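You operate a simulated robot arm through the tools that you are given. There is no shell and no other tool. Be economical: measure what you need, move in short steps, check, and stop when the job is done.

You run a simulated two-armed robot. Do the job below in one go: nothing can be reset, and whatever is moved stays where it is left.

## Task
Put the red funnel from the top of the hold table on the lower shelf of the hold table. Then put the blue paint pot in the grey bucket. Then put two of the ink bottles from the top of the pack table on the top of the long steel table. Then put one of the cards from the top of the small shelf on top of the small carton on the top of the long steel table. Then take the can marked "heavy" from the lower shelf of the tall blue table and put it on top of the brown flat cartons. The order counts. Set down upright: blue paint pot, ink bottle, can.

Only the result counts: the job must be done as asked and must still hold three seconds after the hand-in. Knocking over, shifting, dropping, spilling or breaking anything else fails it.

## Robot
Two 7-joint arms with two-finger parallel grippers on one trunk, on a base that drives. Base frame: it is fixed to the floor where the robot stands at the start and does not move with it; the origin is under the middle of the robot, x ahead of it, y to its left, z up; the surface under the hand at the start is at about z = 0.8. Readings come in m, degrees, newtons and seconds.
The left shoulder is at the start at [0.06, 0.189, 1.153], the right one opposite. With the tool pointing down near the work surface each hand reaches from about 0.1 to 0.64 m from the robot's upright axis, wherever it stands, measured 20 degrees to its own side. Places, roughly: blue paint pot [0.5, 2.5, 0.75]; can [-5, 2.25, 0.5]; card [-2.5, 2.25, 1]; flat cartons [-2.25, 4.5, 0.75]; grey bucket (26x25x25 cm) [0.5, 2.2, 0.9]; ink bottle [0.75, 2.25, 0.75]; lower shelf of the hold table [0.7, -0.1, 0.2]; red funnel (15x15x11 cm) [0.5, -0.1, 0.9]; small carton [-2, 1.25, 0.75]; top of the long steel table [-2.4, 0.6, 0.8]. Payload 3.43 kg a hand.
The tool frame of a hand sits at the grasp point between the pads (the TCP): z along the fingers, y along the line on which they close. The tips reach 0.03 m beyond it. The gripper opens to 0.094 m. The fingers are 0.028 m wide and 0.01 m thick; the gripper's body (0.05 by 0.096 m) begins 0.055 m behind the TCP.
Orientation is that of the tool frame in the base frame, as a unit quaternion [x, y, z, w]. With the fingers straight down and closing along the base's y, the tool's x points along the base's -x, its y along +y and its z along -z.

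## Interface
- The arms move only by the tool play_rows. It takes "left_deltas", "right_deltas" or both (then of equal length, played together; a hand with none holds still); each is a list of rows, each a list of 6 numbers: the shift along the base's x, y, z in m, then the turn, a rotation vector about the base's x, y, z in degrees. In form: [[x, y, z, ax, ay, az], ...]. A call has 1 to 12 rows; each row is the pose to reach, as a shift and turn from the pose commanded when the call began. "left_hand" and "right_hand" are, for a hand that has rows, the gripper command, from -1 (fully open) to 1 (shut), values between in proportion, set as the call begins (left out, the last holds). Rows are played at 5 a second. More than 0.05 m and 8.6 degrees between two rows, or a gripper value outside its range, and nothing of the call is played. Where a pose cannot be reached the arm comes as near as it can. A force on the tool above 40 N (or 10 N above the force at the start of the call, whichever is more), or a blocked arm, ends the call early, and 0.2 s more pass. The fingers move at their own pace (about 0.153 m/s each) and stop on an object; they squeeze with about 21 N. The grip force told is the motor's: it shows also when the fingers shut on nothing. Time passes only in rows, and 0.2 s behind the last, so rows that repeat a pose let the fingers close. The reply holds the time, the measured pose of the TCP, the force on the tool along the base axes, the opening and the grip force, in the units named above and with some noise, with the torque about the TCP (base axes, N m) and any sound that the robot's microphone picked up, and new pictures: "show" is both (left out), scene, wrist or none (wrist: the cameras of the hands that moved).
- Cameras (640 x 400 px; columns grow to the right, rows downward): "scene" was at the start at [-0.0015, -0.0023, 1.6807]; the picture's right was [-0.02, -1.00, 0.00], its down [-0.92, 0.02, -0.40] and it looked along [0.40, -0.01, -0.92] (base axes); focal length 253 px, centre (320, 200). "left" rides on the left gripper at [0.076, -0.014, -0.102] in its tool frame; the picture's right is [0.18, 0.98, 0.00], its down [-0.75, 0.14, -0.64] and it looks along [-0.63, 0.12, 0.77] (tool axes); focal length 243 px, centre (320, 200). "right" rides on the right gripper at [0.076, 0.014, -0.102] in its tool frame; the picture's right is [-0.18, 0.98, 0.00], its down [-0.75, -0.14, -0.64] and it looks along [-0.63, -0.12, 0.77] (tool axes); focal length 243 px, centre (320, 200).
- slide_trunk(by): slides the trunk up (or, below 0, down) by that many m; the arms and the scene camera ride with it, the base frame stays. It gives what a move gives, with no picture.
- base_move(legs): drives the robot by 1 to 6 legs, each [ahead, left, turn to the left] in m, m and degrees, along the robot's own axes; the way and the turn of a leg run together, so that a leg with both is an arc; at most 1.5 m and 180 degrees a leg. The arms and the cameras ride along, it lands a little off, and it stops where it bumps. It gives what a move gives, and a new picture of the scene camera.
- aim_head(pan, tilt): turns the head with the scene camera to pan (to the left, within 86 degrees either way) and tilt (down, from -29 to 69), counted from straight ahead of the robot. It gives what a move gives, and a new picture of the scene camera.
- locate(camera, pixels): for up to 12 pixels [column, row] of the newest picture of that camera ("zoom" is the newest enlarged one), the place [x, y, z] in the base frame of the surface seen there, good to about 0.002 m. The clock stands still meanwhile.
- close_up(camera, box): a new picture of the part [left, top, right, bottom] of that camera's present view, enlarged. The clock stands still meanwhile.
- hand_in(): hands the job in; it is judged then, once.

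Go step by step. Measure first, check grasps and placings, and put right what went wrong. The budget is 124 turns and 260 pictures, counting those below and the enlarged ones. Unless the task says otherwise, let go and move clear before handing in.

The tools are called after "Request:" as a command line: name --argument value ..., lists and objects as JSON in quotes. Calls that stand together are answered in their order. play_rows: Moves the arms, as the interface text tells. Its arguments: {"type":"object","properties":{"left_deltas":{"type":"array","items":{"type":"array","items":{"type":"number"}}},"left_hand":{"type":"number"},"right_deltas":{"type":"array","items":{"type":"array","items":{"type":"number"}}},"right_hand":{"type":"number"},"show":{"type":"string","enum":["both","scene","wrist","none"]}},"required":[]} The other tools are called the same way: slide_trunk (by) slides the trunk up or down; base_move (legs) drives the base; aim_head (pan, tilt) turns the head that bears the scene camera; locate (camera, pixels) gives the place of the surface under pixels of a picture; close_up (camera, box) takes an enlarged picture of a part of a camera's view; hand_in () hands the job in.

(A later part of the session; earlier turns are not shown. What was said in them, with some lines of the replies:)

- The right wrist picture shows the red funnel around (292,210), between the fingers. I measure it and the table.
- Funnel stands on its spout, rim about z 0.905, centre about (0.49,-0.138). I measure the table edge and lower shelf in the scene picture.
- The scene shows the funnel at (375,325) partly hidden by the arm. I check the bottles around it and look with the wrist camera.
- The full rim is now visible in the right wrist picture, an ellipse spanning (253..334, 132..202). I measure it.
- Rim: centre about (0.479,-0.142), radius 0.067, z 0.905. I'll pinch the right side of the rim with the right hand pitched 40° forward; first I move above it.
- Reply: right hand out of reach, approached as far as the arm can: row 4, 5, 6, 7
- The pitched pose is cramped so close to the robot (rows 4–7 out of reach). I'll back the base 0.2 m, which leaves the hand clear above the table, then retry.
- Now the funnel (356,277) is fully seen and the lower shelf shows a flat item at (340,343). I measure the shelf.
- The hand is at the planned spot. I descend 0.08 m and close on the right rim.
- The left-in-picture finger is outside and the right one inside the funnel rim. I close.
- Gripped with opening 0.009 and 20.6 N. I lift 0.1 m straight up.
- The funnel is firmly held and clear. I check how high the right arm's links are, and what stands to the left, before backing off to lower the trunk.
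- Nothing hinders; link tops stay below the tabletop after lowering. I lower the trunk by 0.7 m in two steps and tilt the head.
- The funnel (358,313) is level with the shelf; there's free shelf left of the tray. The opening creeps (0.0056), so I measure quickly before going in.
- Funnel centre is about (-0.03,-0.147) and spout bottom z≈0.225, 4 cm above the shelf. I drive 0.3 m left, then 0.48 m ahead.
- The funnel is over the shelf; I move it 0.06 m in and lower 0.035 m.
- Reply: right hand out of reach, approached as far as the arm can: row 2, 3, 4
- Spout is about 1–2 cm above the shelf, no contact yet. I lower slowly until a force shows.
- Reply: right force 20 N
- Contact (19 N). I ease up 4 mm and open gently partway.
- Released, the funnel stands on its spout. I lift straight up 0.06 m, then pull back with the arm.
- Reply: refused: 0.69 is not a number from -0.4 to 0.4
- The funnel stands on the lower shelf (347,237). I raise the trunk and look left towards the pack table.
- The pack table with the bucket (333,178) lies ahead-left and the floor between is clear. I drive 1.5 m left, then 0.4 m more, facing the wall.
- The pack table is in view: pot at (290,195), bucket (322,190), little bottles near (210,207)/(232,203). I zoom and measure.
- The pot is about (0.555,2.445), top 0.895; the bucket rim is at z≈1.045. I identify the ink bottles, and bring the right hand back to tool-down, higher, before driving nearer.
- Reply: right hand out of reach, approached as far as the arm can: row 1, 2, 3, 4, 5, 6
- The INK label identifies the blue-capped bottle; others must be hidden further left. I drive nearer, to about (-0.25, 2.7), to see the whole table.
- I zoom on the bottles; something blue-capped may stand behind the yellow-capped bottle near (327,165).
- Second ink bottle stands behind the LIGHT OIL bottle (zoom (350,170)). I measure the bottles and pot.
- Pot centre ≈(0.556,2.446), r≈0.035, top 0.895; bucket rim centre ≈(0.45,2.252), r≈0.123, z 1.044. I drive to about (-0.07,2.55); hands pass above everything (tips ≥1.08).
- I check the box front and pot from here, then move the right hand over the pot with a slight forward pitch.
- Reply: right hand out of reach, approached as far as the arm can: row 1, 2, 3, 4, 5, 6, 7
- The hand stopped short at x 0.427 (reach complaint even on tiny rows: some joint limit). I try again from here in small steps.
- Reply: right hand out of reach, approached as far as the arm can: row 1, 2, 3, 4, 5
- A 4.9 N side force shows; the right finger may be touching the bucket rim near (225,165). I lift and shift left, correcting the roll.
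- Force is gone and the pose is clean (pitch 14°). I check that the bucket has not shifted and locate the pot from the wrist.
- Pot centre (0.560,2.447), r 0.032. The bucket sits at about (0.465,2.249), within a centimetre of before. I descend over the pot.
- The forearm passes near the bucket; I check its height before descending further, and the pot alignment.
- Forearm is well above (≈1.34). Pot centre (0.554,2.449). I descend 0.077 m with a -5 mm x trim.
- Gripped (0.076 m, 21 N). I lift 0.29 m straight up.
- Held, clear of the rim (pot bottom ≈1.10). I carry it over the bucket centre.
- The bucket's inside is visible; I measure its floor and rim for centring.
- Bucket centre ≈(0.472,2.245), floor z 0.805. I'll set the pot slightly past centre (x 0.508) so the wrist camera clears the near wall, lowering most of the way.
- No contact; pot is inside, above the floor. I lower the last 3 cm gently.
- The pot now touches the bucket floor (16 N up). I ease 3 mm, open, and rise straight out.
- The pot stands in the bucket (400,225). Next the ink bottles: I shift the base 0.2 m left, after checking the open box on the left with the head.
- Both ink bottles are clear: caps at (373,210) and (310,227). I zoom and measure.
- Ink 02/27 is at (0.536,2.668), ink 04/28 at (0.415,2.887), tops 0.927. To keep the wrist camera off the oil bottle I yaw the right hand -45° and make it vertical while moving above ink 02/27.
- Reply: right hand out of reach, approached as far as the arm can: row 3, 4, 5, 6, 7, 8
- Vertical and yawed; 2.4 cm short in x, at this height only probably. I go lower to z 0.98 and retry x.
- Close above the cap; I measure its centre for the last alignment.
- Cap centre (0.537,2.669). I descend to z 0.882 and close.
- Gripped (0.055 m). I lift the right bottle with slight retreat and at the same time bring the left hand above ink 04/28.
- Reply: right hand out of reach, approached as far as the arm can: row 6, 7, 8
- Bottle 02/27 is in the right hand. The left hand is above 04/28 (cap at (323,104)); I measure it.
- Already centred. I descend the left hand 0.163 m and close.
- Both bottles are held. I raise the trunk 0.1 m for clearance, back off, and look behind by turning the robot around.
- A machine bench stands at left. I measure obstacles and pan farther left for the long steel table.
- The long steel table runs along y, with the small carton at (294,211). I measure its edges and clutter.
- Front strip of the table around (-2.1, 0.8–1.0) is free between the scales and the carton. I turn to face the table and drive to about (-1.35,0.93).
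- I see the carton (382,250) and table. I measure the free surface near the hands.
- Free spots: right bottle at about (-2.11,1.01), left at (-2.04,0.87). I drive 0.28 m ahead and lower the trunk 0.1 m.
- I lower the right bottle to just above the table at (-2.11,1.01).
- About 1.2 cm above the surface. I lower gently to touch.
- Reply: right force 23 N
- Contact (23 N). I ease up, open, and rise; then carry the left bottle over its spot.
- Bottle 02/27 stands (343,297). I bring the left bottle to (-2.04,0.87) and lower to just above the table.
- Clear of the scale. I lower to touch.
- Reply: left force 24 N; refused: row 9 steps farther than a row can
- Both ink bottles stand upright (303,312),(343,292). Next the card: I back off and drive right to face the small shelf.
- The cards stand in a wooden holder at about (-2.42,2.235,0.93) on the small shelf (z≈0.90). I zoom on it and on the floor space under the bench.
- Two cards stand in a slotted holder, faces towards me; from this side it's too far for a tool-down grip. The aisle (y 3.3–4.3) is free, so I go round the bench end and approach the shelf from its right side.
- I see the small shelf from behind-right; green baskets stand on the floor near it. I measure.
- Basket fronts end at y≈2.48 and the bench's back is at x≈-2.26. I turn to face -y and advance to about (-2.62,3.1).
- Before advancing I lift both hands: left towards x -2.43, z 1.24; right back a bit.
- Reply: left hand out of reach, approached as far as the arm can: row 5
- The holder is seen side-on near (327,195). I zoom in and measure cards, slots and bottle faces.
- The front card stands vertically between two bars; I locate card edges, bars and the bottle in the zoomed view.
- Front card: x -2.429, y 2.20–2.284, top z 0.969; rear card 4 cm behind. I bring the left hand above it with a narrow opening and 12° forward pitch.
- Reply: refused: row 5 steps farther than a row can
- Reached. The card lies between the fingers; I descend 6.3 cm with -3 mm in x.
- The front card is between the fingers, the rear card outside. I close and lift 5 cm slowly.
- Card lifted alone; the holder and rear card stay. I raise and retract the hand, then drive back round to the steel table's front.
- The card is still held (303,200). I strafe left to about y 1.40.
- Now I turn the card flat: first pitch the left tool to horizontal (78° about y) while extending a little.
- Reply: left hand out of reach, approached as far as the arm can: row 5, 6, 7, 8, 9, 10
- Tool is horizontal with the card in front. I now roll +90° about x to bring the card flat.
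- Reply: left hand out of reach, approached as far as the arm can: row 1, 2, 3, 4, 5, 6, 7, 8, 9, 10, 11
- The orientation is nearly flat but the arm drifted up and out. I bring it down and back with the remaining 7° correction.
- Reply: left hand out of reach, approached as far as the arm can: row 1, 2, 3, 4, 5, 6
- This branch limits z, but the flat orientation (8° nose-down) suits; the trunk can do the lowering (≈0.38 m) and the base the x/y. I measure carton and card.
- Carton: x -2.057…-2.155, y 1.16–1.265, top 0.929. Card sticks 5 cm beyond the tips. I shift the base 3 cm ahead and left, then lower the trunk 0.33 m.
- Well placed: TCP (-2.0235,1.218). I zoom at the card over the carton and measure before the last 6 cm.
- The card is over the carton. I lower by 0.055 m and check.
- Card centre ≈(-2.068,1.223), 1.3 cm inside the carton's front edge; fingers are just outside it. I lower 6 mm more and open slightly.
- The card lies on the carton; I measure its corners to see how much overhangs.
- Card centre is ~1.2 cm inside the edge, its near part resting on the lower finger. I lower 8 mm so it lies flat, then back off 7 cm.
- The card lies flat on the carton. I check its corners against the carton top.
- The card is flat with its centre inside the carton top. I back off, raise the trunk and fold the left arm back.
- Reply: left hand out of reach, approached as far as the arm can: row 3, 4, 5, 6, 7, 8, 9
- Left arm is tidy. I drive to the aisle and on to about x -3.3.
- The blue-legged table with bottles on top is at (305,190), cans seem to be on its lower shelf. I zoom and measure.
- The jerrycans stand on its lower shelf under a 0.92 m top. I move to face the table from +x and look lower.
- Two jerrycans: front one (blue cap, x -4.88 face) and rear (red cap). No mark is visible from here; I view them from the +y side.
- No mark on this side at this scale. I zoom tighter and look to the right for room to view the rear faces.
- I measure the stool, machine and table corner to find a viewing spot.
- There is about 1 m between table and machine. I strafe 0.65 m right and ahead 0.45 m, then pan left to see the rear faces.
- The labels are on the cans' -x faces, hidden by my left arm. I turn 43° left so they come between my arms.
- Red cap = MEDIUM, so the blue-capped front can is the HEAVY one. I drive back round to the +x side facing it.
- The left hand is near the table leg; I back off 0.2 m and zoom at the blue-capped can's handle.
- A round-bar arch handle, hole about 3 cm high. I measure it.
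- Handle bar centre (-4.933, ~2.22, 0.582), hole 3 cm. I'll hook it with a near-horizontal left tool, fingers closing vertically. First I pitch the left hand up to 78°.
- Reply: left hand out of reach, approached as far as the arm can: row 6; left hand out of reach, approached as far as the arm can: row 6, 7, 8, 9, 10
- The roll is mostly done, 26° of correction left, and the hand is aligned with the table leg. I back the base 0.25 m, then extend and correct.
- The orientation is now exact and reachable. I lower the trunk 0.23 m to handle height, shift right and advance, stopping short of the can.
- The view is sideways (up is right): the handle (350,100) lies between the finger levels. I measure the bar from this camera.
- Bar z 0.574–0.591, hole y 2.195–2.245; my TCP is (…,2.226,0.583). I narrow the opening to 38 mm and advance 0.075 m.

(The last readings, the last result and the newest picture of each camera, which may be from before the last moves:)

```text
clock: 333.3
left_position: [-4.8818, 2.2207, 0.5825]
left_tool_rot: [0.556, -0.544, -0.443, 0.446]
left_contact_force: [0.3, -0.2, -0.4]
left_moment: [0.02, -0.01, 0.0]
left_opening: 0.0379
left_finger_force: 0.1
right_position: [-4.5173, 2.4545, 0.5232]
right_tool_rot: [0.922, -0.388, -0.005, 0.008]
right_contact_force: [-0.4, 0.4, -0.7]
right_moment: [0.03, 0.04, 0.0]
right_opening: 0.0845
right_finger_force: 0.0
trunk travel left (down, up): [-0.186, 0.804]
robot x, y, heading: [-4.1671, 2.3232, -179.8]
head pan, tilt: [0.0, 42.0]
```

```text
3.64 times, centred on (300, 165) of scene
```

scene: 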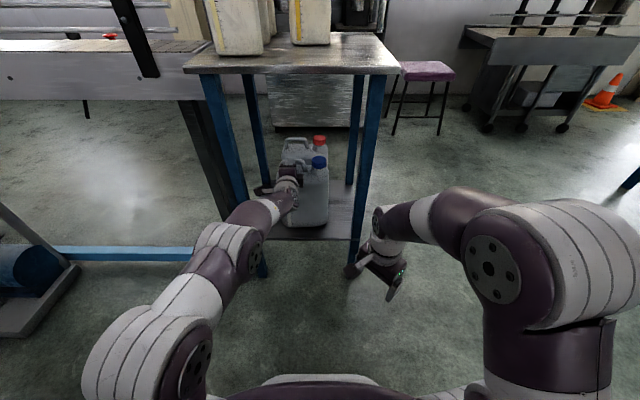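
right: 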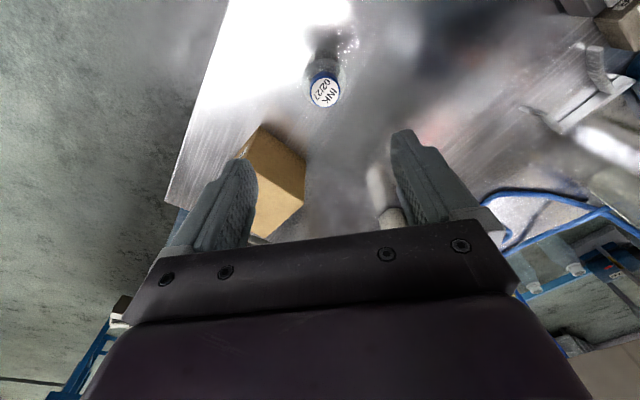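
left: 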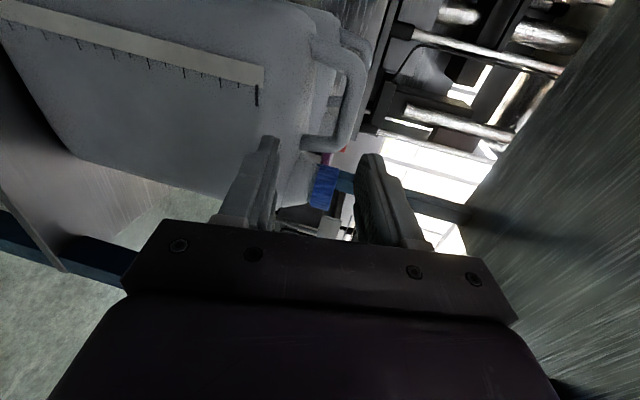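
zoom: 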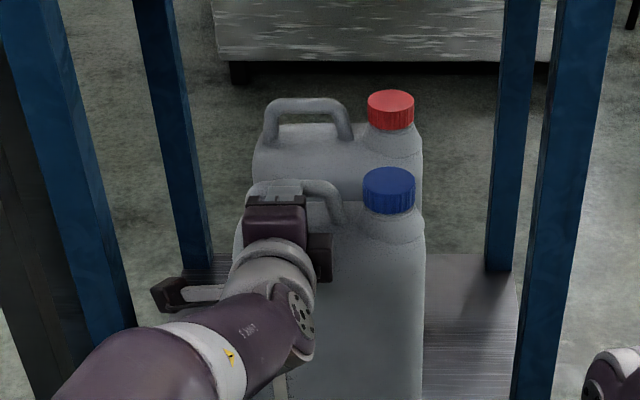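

The lower finger is lined up with the hole. I trim +6 mm in y and advance the last 4.5 cm.

Request:
play_rows --left_deltas '[[0, 0.006, 0.001, 0, 0, 0], [0, 0.006, 0.001, 0, 0, 0]]' --show "none"

Request:
base_move --legs '[[0.045, 0, 0]]'

Request:
close_up --camera "left" --box '[200, 0, 440, 260]'

```text
clock: 333.9
left_position: [-4.881, 2.2273, 0.5833]
left_tool_rot: [0.555, -0.544, -0.443, 0.447]
left_contact_force: [0.2, 0.3, -0.5]
left_moment: [-0.04, 0.01, -0.01]
left_opening: 0.038
left_finger_force: 0.0
right_position: [-4.5168, 2.454, 0.5232]
right_tool_rot: [0.921, -0.389, -0.006, 0.009]
right_contact_force: [0.0, -0.1, 0.1]
right_moment: [-0.02, -0.02, 0.0]
right_opening: 0.0845
right_finger_force: 0.1
trunk travel left (down, up): [-0.186, 0.804]
robot x, y, heading: [-4.1654, 2.3237, -179.6]
head pan, tilt: [0.0, 42.0]
```

```text
clock: 334.8
left_position: [-4.9268, 2.2278, 0.5843]
left_tool_rot: [0.554, -0.544, -0.444, 0.447]
left_contact_force: [0.0, -0.2, 0.3]
left_moment: [0.02, -0.01, 0.0]
left_opening: 0.0385
left_finger_force: 0.0
right_position: [-4.5642, 2.4533, 0.5244]
right_tool_rot: [0.921, -0.389, -0.005, 0.008]
right_contact_force: [-0.3, -0.7, -0.7]
right_moment: [0.02, 0.0, 0.03]
right_opening: 0.0845
right_finger_force: 0.2
trunk travel left (down, up): [-0.186, 0.804]
robot x, y, heading: [-4.2141, 2.3227, -179.6]
head pan, tilt: [0.0, 42.0]
```

scene: 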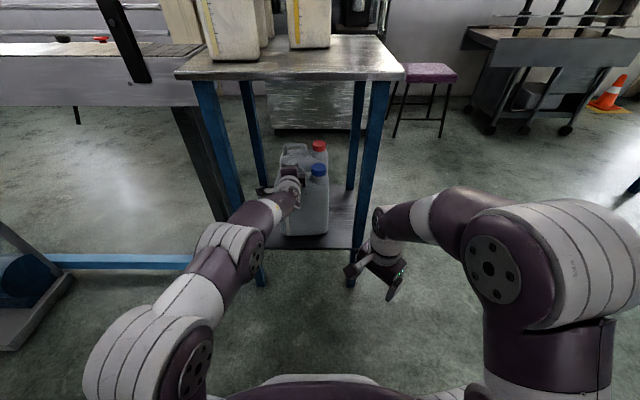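

```text
1.54 times, centred on (320, 130) of left
```

zoom: 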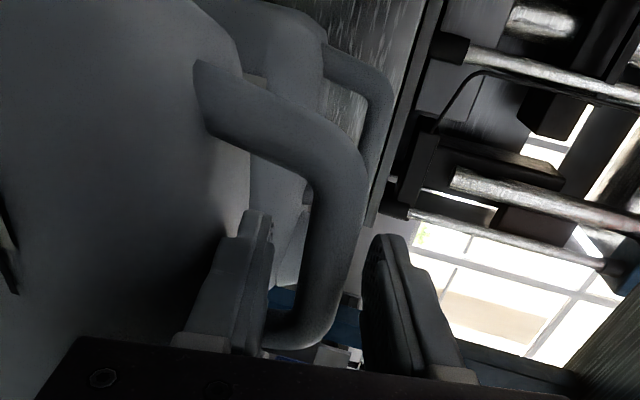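

The bar lies between the fingers, the lower one through the hole, with no contact force. I close and then lift a little with the trunk.

Request:
play_rows --left_deltas '[[0, 0, 0, 0, 0, 0], [0, 0, 0, 0, 0, 0], [0, 0, 0, 0, 0, 0]]' --left_hand 1 --show "none"

Request:
slide_trunk --by 0.03

Request:
close_up --camera "scene" --box '[240, 120, 350, 250]'

```text
clock: 335.6
left_position: [-4.9257, 2.2268, 0.5842]
left_tool_rot: [0.555, -0.544, -0.443, 0.447]
left_contact_force: [0.2, -0.6, 3.6]
left_moment: [0.54, 0.06, -0.04]
left_opening: 0.017
left_finger_force: 20.9
right_position: [-4.5633, 2.4535, 0.5235]
right_tool_rot: [0.921, -0.389, -0.005, 0.009]
right_contact_force: [-0.1, 0.7, 0.1]
right_moment: [-0.02, -0.03, 0.01]
right_opening: 0.0846
right_finger_force: 0.0
trunk travel left (down, up): [-0.186, 0.804]
robot x, y, heading: [-4.2157, 2.3248, -179.6]
head pan, tilt: [0.0, 42.0]
```

```text
clock: 336.4
left_position: [-4.9264, 2.2277, 0.6127]
left_tool_rot: [0.555, -0.545, -0.442, 0.447]
left_contact_force: [-0.7, 0.3, -2.2]
left_moment: [-0.03, -0.06, 0.03]
left_opening: 0.0163
left_finger_force: 20.7
right_position: [-4.5639, 2.4531, 0.5527]
right_tool_rot: [0.921, -0.39, -0.004, 0.008]
right_contact_force: [0.1, -0.6, -0.6]
right_moment: [0.02, 0.02, -0.02]
right_opening: 0.0847
right_finger_force: 0.1
trunk travel left (down, up): [-0.216, 0.774]
robot x, y, heading: [-4.212, 2.3221, -179.4]
head pan, tilt: [0.0, 42.0]
```

```text
3.08 times, centred on (295, 185) of scene
```

zoom: 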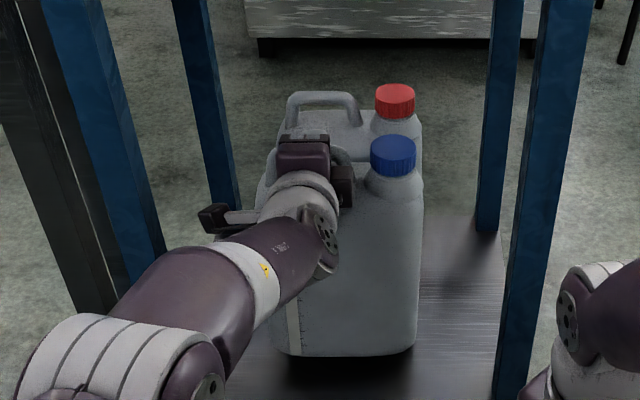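

The can hangs upright and is light (≈2 N). I back out 0.65 m, then raise the trunk.

Request:
base_move --legs '[[-0.65, 0, -0.6]]'

Request:
slide_trunk --by 0.4

Request:
slide_trunk --by 0.3

Request:
base_move --legs '[[0, -1.3, 0], [-1.35, 0, 0]]'

```text
clock: 340.0
left_position: [-4.2762, 2.2333, 0.6139]
left_tool_rot: [0.553, -0.546, -0.445, 0.445]
left_contact_force: [0.1, 0.0, -2.2]
left_moment: [-0.05, -0.03, 0.03]
left_opening: 0.0166
left_finger_force: 21.1
right_position: [-3.9114, 2.4577, 0.5529]
right_tool_rot: [0.92, -0.392, -0.005, 0.007]
right_contact_force: [0.4, 0.0, 0.0]
right_moment: [-0.01, -0.01, 0.01]
right_opening: 0.0844
right_finger_force: 0.0
trunk travel left (down, up): [-0.216, 0.774]
robot x, y, heading: [-3.563, 2.3251, -179.8]
head pan, tilt: [0.0, 42.0]
```

scene: 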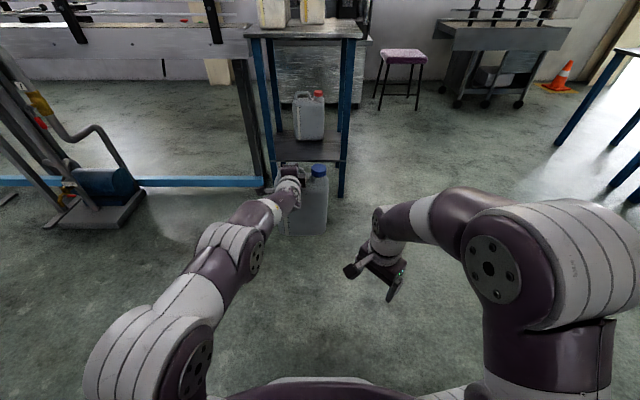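

```text
clock: 343.8
left_position: [-4.2777, 2.2338, 1.0136]
left_tool_rot: [0.554, -0.546, -0.444, 0.445]
left_contact_force: [0.2, 0.8, -2.4]
left_moment: [-0.05, -0.02, -0.02]
left_opening: 0.0163
left_finger_force: 20.9
right_position: [-3.9126, 2.4582, 0.9524]
right_tool_rot: [0.92, -0.392, -0.006, 0.007]
right_contact_force: [0.2, 0.3, -0.5]
right_moment: [0.01, 0.0, -0.03]
right_opening: 0.0844
right_finger_force: 0.1
trunk travel left (down, up): [-0.616, 0.374]
robot x, y, heading: [-3.5656, 2.3282, -180.0]
head pan, tilt: [0.0, 42.0]
```

```text
clock: 346.8
left_position: [-4.2772, 2.2343, 1.3133]
left_tool_rot: [0.553, -0.547, -0.444, 0.445]
left_contact_force: [-0.1, -0.8, -1.8]
left_moment: [-0.02, -0.07, -0.02]
left_opening: 0.0164
left_finger_force: 20.9
right_position: [-3.9129, 2.4585, 1.2535]
right_tool_rot: [0.92, -0.391, -0.005, 0.008]
right_contact_force: [-0.6, -0.2, 0.0]
right_moment: [0.04, -0.01, -0.01]
right_opening: 0.0846
right_finger_force: 0.0
trunk travel left (down, up): [-0.916, 0.074]
robot x, y, heading: [-3.561, 2.3283, -179.9]
head pan, tilt: [0.0, 42.0]
```

```text
clock: 359.8
left_position: [-2.9223, 3.5522, 1.3136]
left_tool_rot: [0.552, -0.548, -0.445, 0.444]
left_contact_force: [0.3, 0.4, -1.1]
left_moment: [-0.07, -0.03, -0.01]
left_opening: 0.0163
left_finger_force: 21.2
right_position: [-2.556, 3.7738, 1.253]
right_tool_rot: [0.919, -0.395, -0.005, 0.008]
right_contact_force: [0.1, 0.0, -0.1]
right_moment: [-0.02, 0.0, 0.03]
right_opening: 0.0847
right_finger_force: 0.0
trunk travel left (down, up): [-0.916, 0.074]
robot x, y, heading: [-2.207, 3.64, 179.5]
head pan, tilt: [0.0, 42.0]
```

scene: 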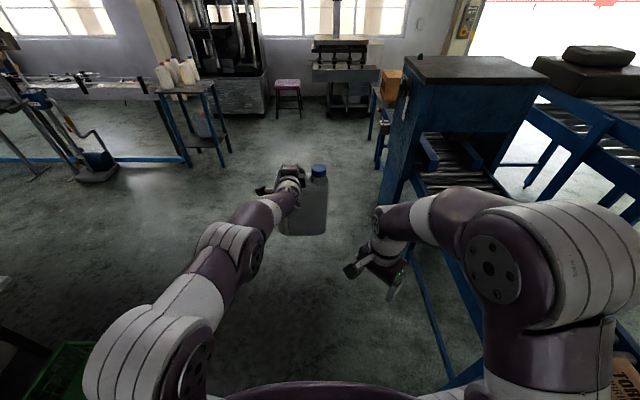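

The can is held. I pan right to see the flat cartons on the roller conveyor.

Request:
aim_head --pan -75 --tilt 40

```text
clock: 361.3
left_position: [-2.9215, 3.5514, 1.3131]
left_tool_rot: [0.552, -0.547, -0.445, 0.444]
left_contact_force: [0.6, -0.8, -2.2]
left_moment: [-0.04, -0.01, 0.03]
left_opening: 0.0163
left_finger_force: 21.0
right_position: [-2.5562, 3.7728, 1.2532]
right_tool_rot: [0.919, -0.395, -0.006, 0.008]
right_contact_force: [-0.4, 0.6, 0.4]
right_moment: [-0.02, -0.02, 0.02]
right_opening: 0.0845
right_finger_force: 0.0
trunk travel left (down, up): [-0.916, 0.074]
robot x, y, heading: [-2.2034, 3.6358, 179.8]
head pan, tilt: [-75.0, 40.0]
```

scene: 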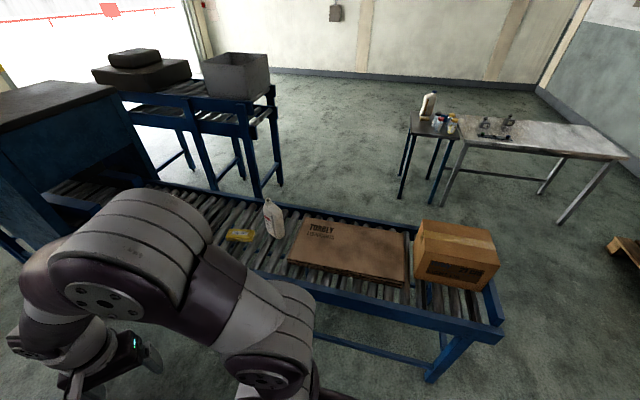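

The flat cartons are at (350,250), with a bottle (272,218) to their left and a box to their right. I measure.

Request:
locate --camera "scene" --pixels '[[308, 222], [402, 236], [290, 262], [405, 282], [350, 250], [350, 275], [272, 205], [275, 235], [418, 225], [420, 280], [330, 295], [240, 235]]'

Request:
close_up --camera "scene" --box '[220, 180, 510, 330]'

```text
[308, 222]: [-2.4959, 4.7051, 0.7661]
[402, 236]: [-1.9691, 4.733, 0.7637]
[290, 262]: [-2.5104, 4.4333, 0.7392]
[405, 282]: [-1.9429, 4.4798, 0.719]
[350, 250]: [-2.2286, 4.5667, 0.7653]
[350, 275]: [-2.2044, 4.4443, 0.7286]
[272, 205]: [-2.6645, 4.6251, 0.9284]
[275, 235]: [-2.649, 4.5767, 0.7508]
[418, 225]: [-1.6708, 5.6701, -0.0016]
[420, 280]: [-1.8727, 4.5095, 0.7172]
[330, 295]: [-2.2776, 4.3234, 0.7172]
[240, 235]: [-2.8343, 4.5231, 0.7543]
```

```text
2.21 times, centred on (365, 255) of scene
```

zoom: 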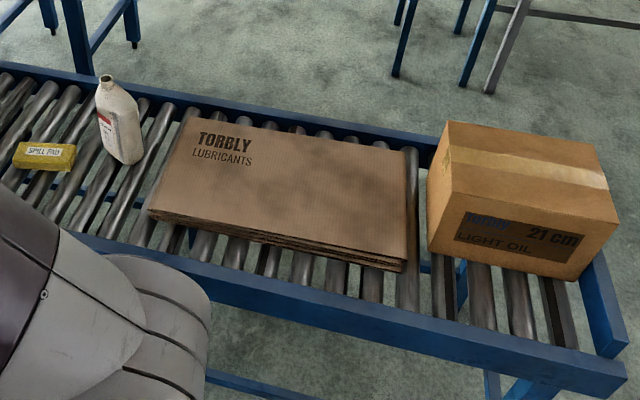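

Flat cartons: top z 0.766, x -2.51…-1.95, y 4.44–4.73. I turn right to face them with the can high (bottom ≈1.02).

Request:
base_move --legs '[[0, 0, -90]]'

Request:
aim_head --pan 0 --tilt 45

```text
clock: 365.6
left_position: [-2.2697, 4.3556, 1.3139]
left_tool_rot: [0.01, 0.778, 0.628, 0.012]
left_contact_force: [-0.1, 0.4, -2.2]
left_moment: [-0.05, 0.06, 0.02]
left_opening: 0.0165
left_finger_force: 21.0
right_position: [-2.0604, 3.9827, 1.2529]
right_tool_rot: [-0.356, 0.935, 0.011, -0.002]
right_contact_force: [-0.4, -0.6, -0.8]
right_moment: [0.02, 0.0, -0.01]
right_opening: 0.0845
right_finger_force: 0.0
trunk travel left (down, up): [-0.916, 0.074]
robot x, y, heading: [-2.2083, 3.6382, 88.1]
head pan, tilt: [-75.0, 40.0]
```

scene: 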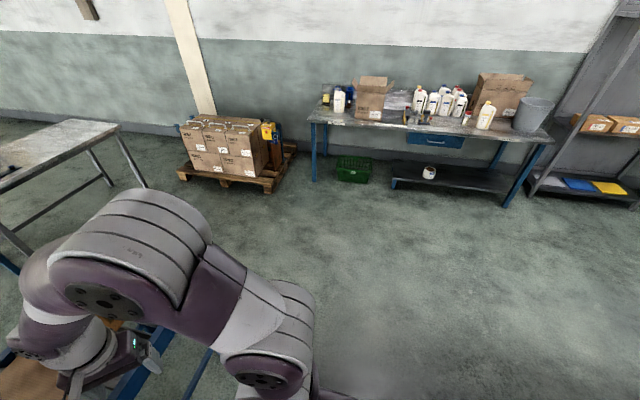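

```text
clock: 367.1
left_position: [-2.2689, 4.3551, 1.3125]
left_tool_rot: [0.01, 0.777, 0.629, 0.011]
left_contact_force: [-0.2, -0.3, -2.5]
left_moment: [-0.01, 0.05, 0.01]
left_opening: 0.0164
left_finger_force: 20.9
right_position: [-2.0596, 3.9824, 1.2522]
right_tool_rot: [-0.356, 0.934, 0.009, -0.002]
right_contact_force: [-0.3, -1.4, -0.2]
right_moment: [-0.01, -0.01, -0.02]
right_opening: 0.0844
right_finger_force: 0.1
trunk travel left (down, up): [-0.916, 0.074]
robot x, y, heading: [-2.204, 3.6409, 87.9]
head pan, tilt: [0.0, 45.0]
```

scene: 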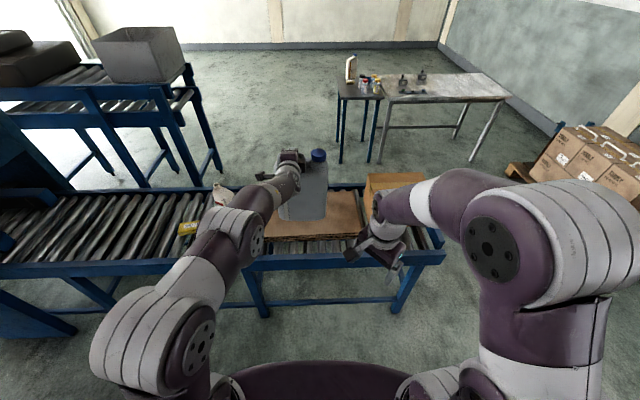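

Aligned. I advance 0.22 m and lower the trunk 0.235 m.

Request:
base_move --legs '[[0.22, 0, 0]]'

Request:
slide_trunk --by -0.235

Request:
close_up --camera "scene" --box '[200, 130, 420, 290]'

```text
clock: 368.7
left_position: [-2.2626, 4.5725, 1.3145]
left_tool_rot: [0.009, 0.777, 0.63, 0.01]
left_contact_force: [0.6, -0.1, -1.7]
left_moment: [-0.06, 0.03, 0.02]
left_opening: 0.0165
left_finger_force: 20.6
right_position: [-2.0527, 4.1991, 1.2548]
right_tool_rot: [-0.356, 0.934, 0.01, -0.002]
right_contact_force: [0.0, -0.9, -0.4]
right_moment: [-0.02, -0.05, 0.01]
right_opening: 0.0844
right_finger_force: 0.0
trunk travel left (down, up): [-0.916, 0.074]
robot x, y, heading: [-2.2014, 3.8578, 88.0]
head pan, tilt: [0.0, 45.0]
```

scene: 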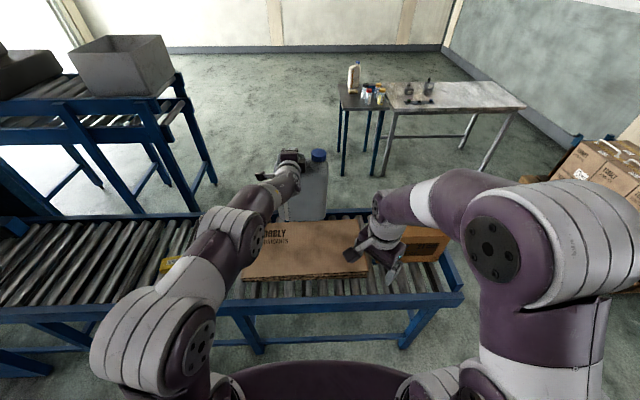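

```text
clock: 371.2
left_position: [-2.2626, 4.5745, 1.0785]
left_tool_rot: [0.009, 0.777, 0.629, 0.011]
left_contact_force: [0.0, -0.3, -1.8]
left_moment: [0.0, 0.08, -0.01]
left_opening: 0.0166
left_finger_force: 20.9
right_position: [-2.0513, 4.2025, 1.0185]
right_tool_rot: [-0.356, 0.934, 0.01, -0.002]
right_contact_force: [-0.8, -0.5, 0.1]
right_moment: [0.0, 0.01, -0.02]
right_opening: 0.0845
right_finger_force: 0.0
trunk travel left (down, up): [-0.681, 0.309]
robot x, y, heading: [-2.2, 3.8538, 88.1]
head pan, tilt: [0.0, 45.0]
```

```text
2.50 times, centred on (310, 210) of scene
```

zoom: 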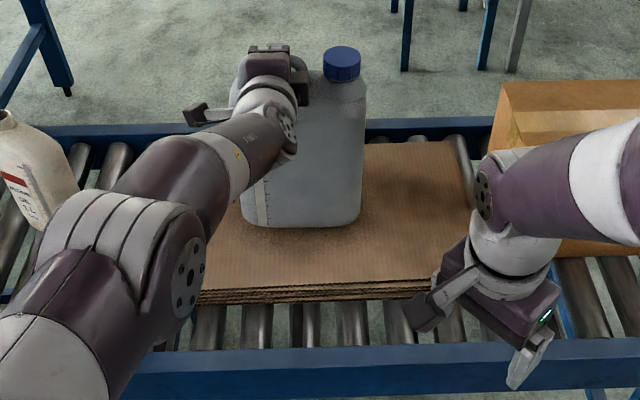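

The can hovers ~2 cm above the cartons, well inside their top. I lower gently with the arm.

Request:
play_rows --left_deltas '[[0, 0, -0.01, 0, 0, 0], [0, 0, -0.016, 0, 0, 0], [0, 0, -0.02, 0, 0, 0], [0, 0, -0.023, 0, 0, 0]]' --show "none"

Request:
close_up --camera "scene" --box '[260, 130, 370, 240]'

```text
clock: 372.2
left_position: [-2.2639, 4.5732, 1.0587]
left_tool_rot: [0.008, 0.775, 0.631, 0.011]
left_contact_force: [-3.3, 0.0, 8.6]
left_moment: [0.06, -0.14, 0.02]
left_opening: 0.0165
left_finger_force: 20.9
right_position: [-2.0527, 4.2011, 1.0176]
right_tool_rot: [-0.357, 0.934, 0.01, -0.002]
right_contact_force: [-0.5, -0.6, -0.2]
right_moment: [-0.01, 0.01, -0.01]
right_opening: 0.0847
right_finger_force: 0.2
trunk travel left (down, up): [-0.681, 0.309]
robot x, y, heading: [-2.1964, 3.8559, 88.0]
head pan, tilt: [0.0, 45.0]
```

```text
3.64 times, centred on (315, 185) of scene
```

zoom: 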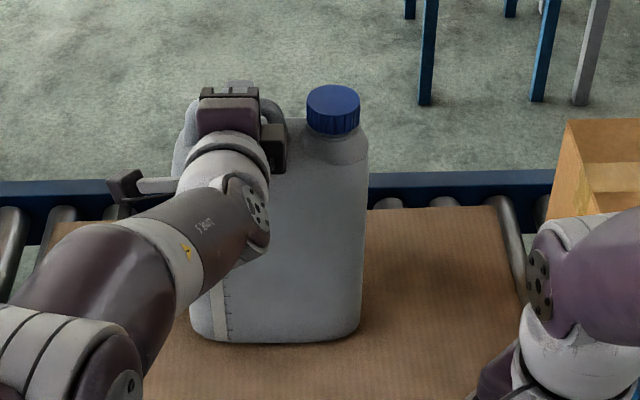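

Touching (8.6 N). I ease 1 mm and open to 38 mm so the lower finger clears both bar and body.

Request:
play_rows --left_deltas '[[0, 0, 0.0015, 0, 0, 0], [0, 0, 0.0015, 0, 0, 0], [0, 0, 0.0015, 0, 0, 0]]' --left_hand 0.19 --show "wrist"

Request:
close_up --camera "scene" --box '[260, 130, 370, 240]'

```text
clock: 373.0
left_position: [-2.2625, 4.5746, 1.0562]
left_tool_rot: [0.01, 0.778, 0.629, 0.01]
left_contact_force: [0.3, -0.2, 0.0]
left_moment: [-0.01, 0.0, 0.02]
left_opening: 0.0382
left_finger_force: 0.0
right_position: [-2.0511, 4.2016, 1.0189]
right_tool_rot: [-0.356, 0.934, 0.01, -0.002]
right_contact_force: [-0.3, -0.1, 0.4]
right_moment: [-0.01, 0.02, 0.0]
right_opening: 0.0847
right_finger_force: 0.0
trunk travel left (down, up): [-0.681, 0.309]
robot x, y, heading: [-2.2013, 3.856, 88.1]
head pan, tilt: [0.0, 45.0]
```

left: 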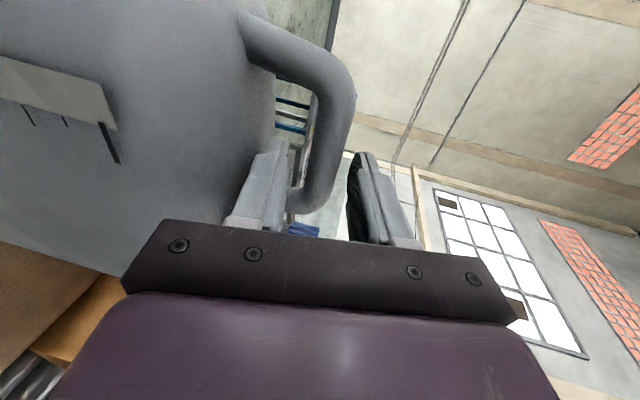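

```text
3.64 times, centred on (315, 185) of scene
```

zoom: 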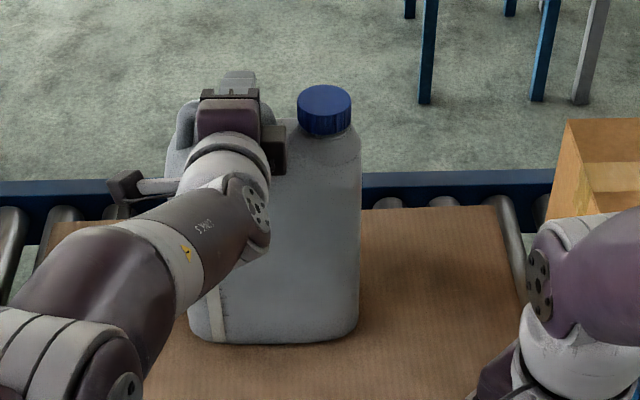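

The can stands free (forces ≈0) with the bar clear of both fingers. I back out slowly 0.12 m, then further.

Request:
base_move --legs '[[-0.12, 0, 0]]'

Request:
base_move --legs '[[-0.25, 0, 0]]'

Request:
close_up --camera "scene" --box '[200, 80, 440, 260]'

```text
clock: 374.2
left_position: [-2.2659, 4.4535, 1.0573]
left_tool_rot: [0.01, 0.777, 0.629, 0.011]
left_contact_force: [0.1, -0.6, 0.7]
left_moment: [0.0, 0.01, -0.01]
left_opening: 0.038
left_finger_force: 0.1
right_position: [-2.0558, 4.0807, 1.0186]
right_tool_rot: [-0.355, 0.935, 0.01, -0.002]
right_contact_force: [0.0, 0.0, 0.2]
right_moment: [-0.02, 0.02, -0.04]
right_opening: 0.0847
right_finger_force: 0.1
trunk travel left (down, up): [-0.681, 0.309]
robot x, y, heading: [-2.2025, 3.734, 87.9]
head pan, tilt: [0.0, 45.0]
```

scene: 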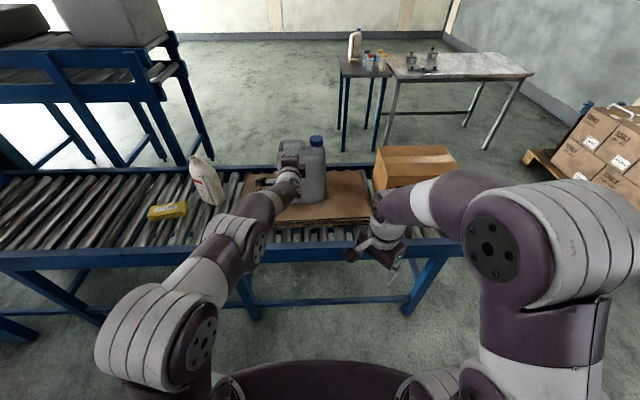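

```text
clock: 376.1
left_position: [-2.2785, 4.2211, 1.0575]
left_tool_rot: [0.007, 0.778, 0.628, 0.01]
left_contact_force: [-0.5, -0.3, -0.5]
left_moment: [-0.02, 0.0, 0.01]
left_opening: 0.0382
left_finger_force: 0.1
right_position: [-2.0677, 3.8493, 1.0206]
right_tool_rot: [-0.357, 0.934, 0.011, -0.002]
right_contact_force: [0.0, -0.8, -0.5]
right_moment: [0.01, -0.03, -0.01]
right_opening: 0.0847
right_finger_force: 0.0
trunk travel left (down, up): [-0.681, 0.309]
robot x, y, heading: [-2.2125, 3.506, 88.0]
head pan, tilt: [0.0, 45.0]
stopped in leg 1: the robot was blocked; the commanded pose is now the measured one
```

scene: 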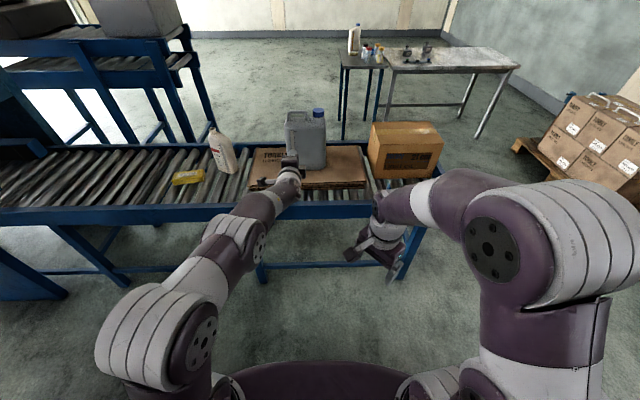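

```text
2.22 times, centred on (320, 170) of scene
```

zoom: 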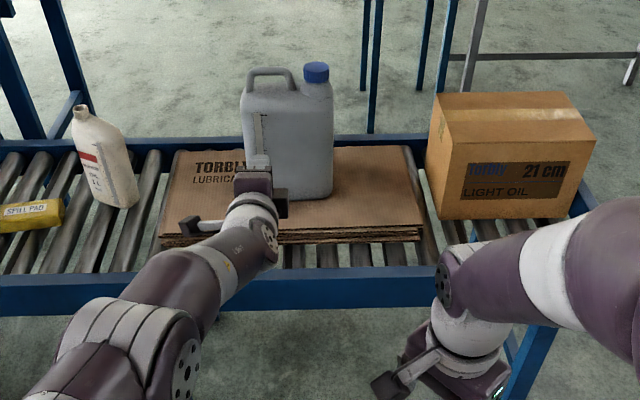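

The can stands upright on the flat cartons. The base was stopped by something behind (likely the belt bench's end); I ease forward and look back to check nothing was disturbed.

Request:
base_move --legs '[[0.12, 0, 0], [0, 0, 88]]'

Request:
aim_head --pan 80 --tilt 35

```text
clock: 381.0
left_position: [-2.9266, 3.5859, 1.0565]
left_tool_rot: [-0.534, 0.565, 0.459, -0.429]
left_contact_force: [-0.6, -0.4, -0.3]
left_moment: [-0.01, 0.0, -0.01]
left_opening: 0.0381
left_finger_force: 0.0
right_position: [-2.547, 3.782, 1.0185]
right_tool_rot: [0.906, -0.423, -0.006, 0.008]
right_contact_force: [1.2, -0.7, -0.3]
right_moment: [0.03, 0.01, 0.04]
right_opening: 0.0846
right_finger_force: 0.0
trunk travel left (down, up): [-0.681, 0.309]
robot x, y, heading: [-2.208, 3.6263, 176.0]
head pan, tilt: [0.0, 45.0]
```

scene: 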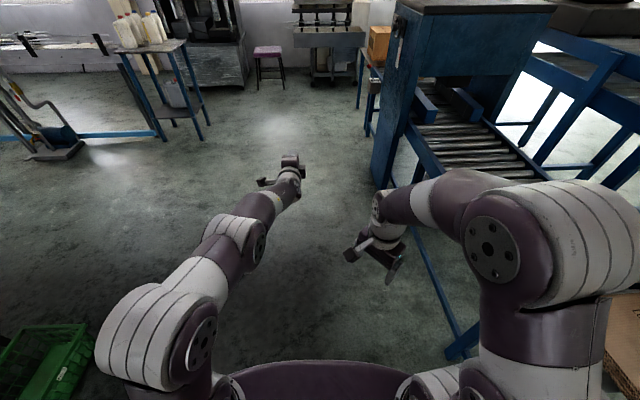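

```text
clock: 382.6
left_position: [-2.9259, 3.5844, 1.0553]
left_tool_rot: [-0.534, 0.566, 0.459, -0.429]
left_contact_force: [-0.1, -0.2, 0.3]
left_moment: [0.0, -0.02, 0.03]
left_opening: 0.0379
left_finger_force: 0.0
right_position: [-2.5461, 3.7814, 1.0184]
right_tool_rot: [0.906, -0.424, -0.004, 0.009]
right_contact_force: [0.3, 0.3, 0.0]
right_moment: [-0.02, -0.02, 0.05]
right_opening: 0.0845
right_finger_force: 0.0
trunk travel left (down, up): [-0.681, 0.309]
robot x, y, heading: [-2.2098, 3.6266, 176.1]
head pan, tilt: [80.0, 35.0]
5 turns are left
```

scene: 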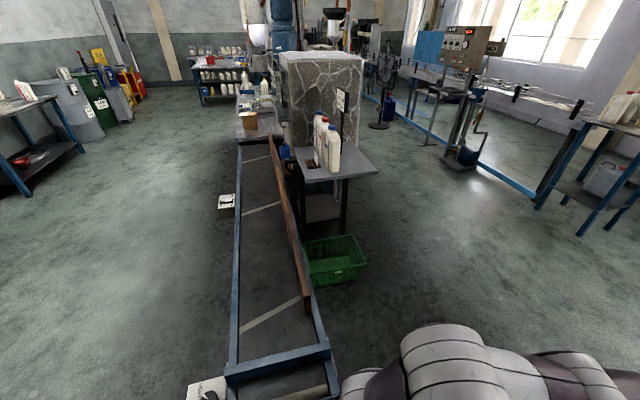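

The bench, shelf, bottles and baskets look undisturbed. One last zoom checks the card on the carton and the ink bottles.

Request:
close_up --camera "scene" --box '[220, 80, 300, 140]'

```text
6.67 times, centred on (260, 110) of scene
4 turns are left
```

zoom: 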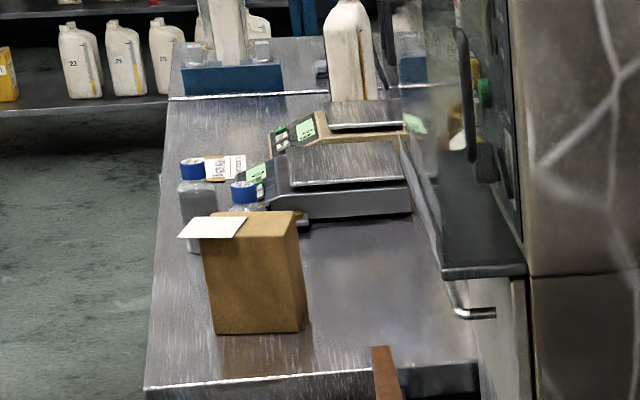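

The card rests on the carton, both ink bottles stand upright beyond it, and the can stands on the flat cartons. The hands are empty and clear, so I hand in.

Request:
hand_in

```text
The job is handed in.
```

I did all five steps in order and handed the job in; the result of the judging was not shown to me.

- **Red funnel:** it stands on its spout on the lower shelf of the hold table.
- **Blue paint pot:** it stands upright in the grey bucket. A finger brushed the bucket rim on the way in; afterwards the bucket measured within about 1–2 cm of where it was.
- **Ink bottles:** bottles 02/27 and 04/28 stand upright on the long steel table.
- **Card:** one card lies flat on the small carton. It overhangs the front edge, with its centre about 1.2 cm inside.
- **Can:** the blue-capped jerrycan stands upright on the brown flat cartons. I never read its label; I took it as "heavy" because the other can is marked MEDIUM and the oil bottles marked HEAVY have blue caps.

While backing away from the flat cartons, the base was stopped by something behind it, probably the end of the belt bench. I looked back, and the bench, shelf, bottles and baskets appeared undisturbed.
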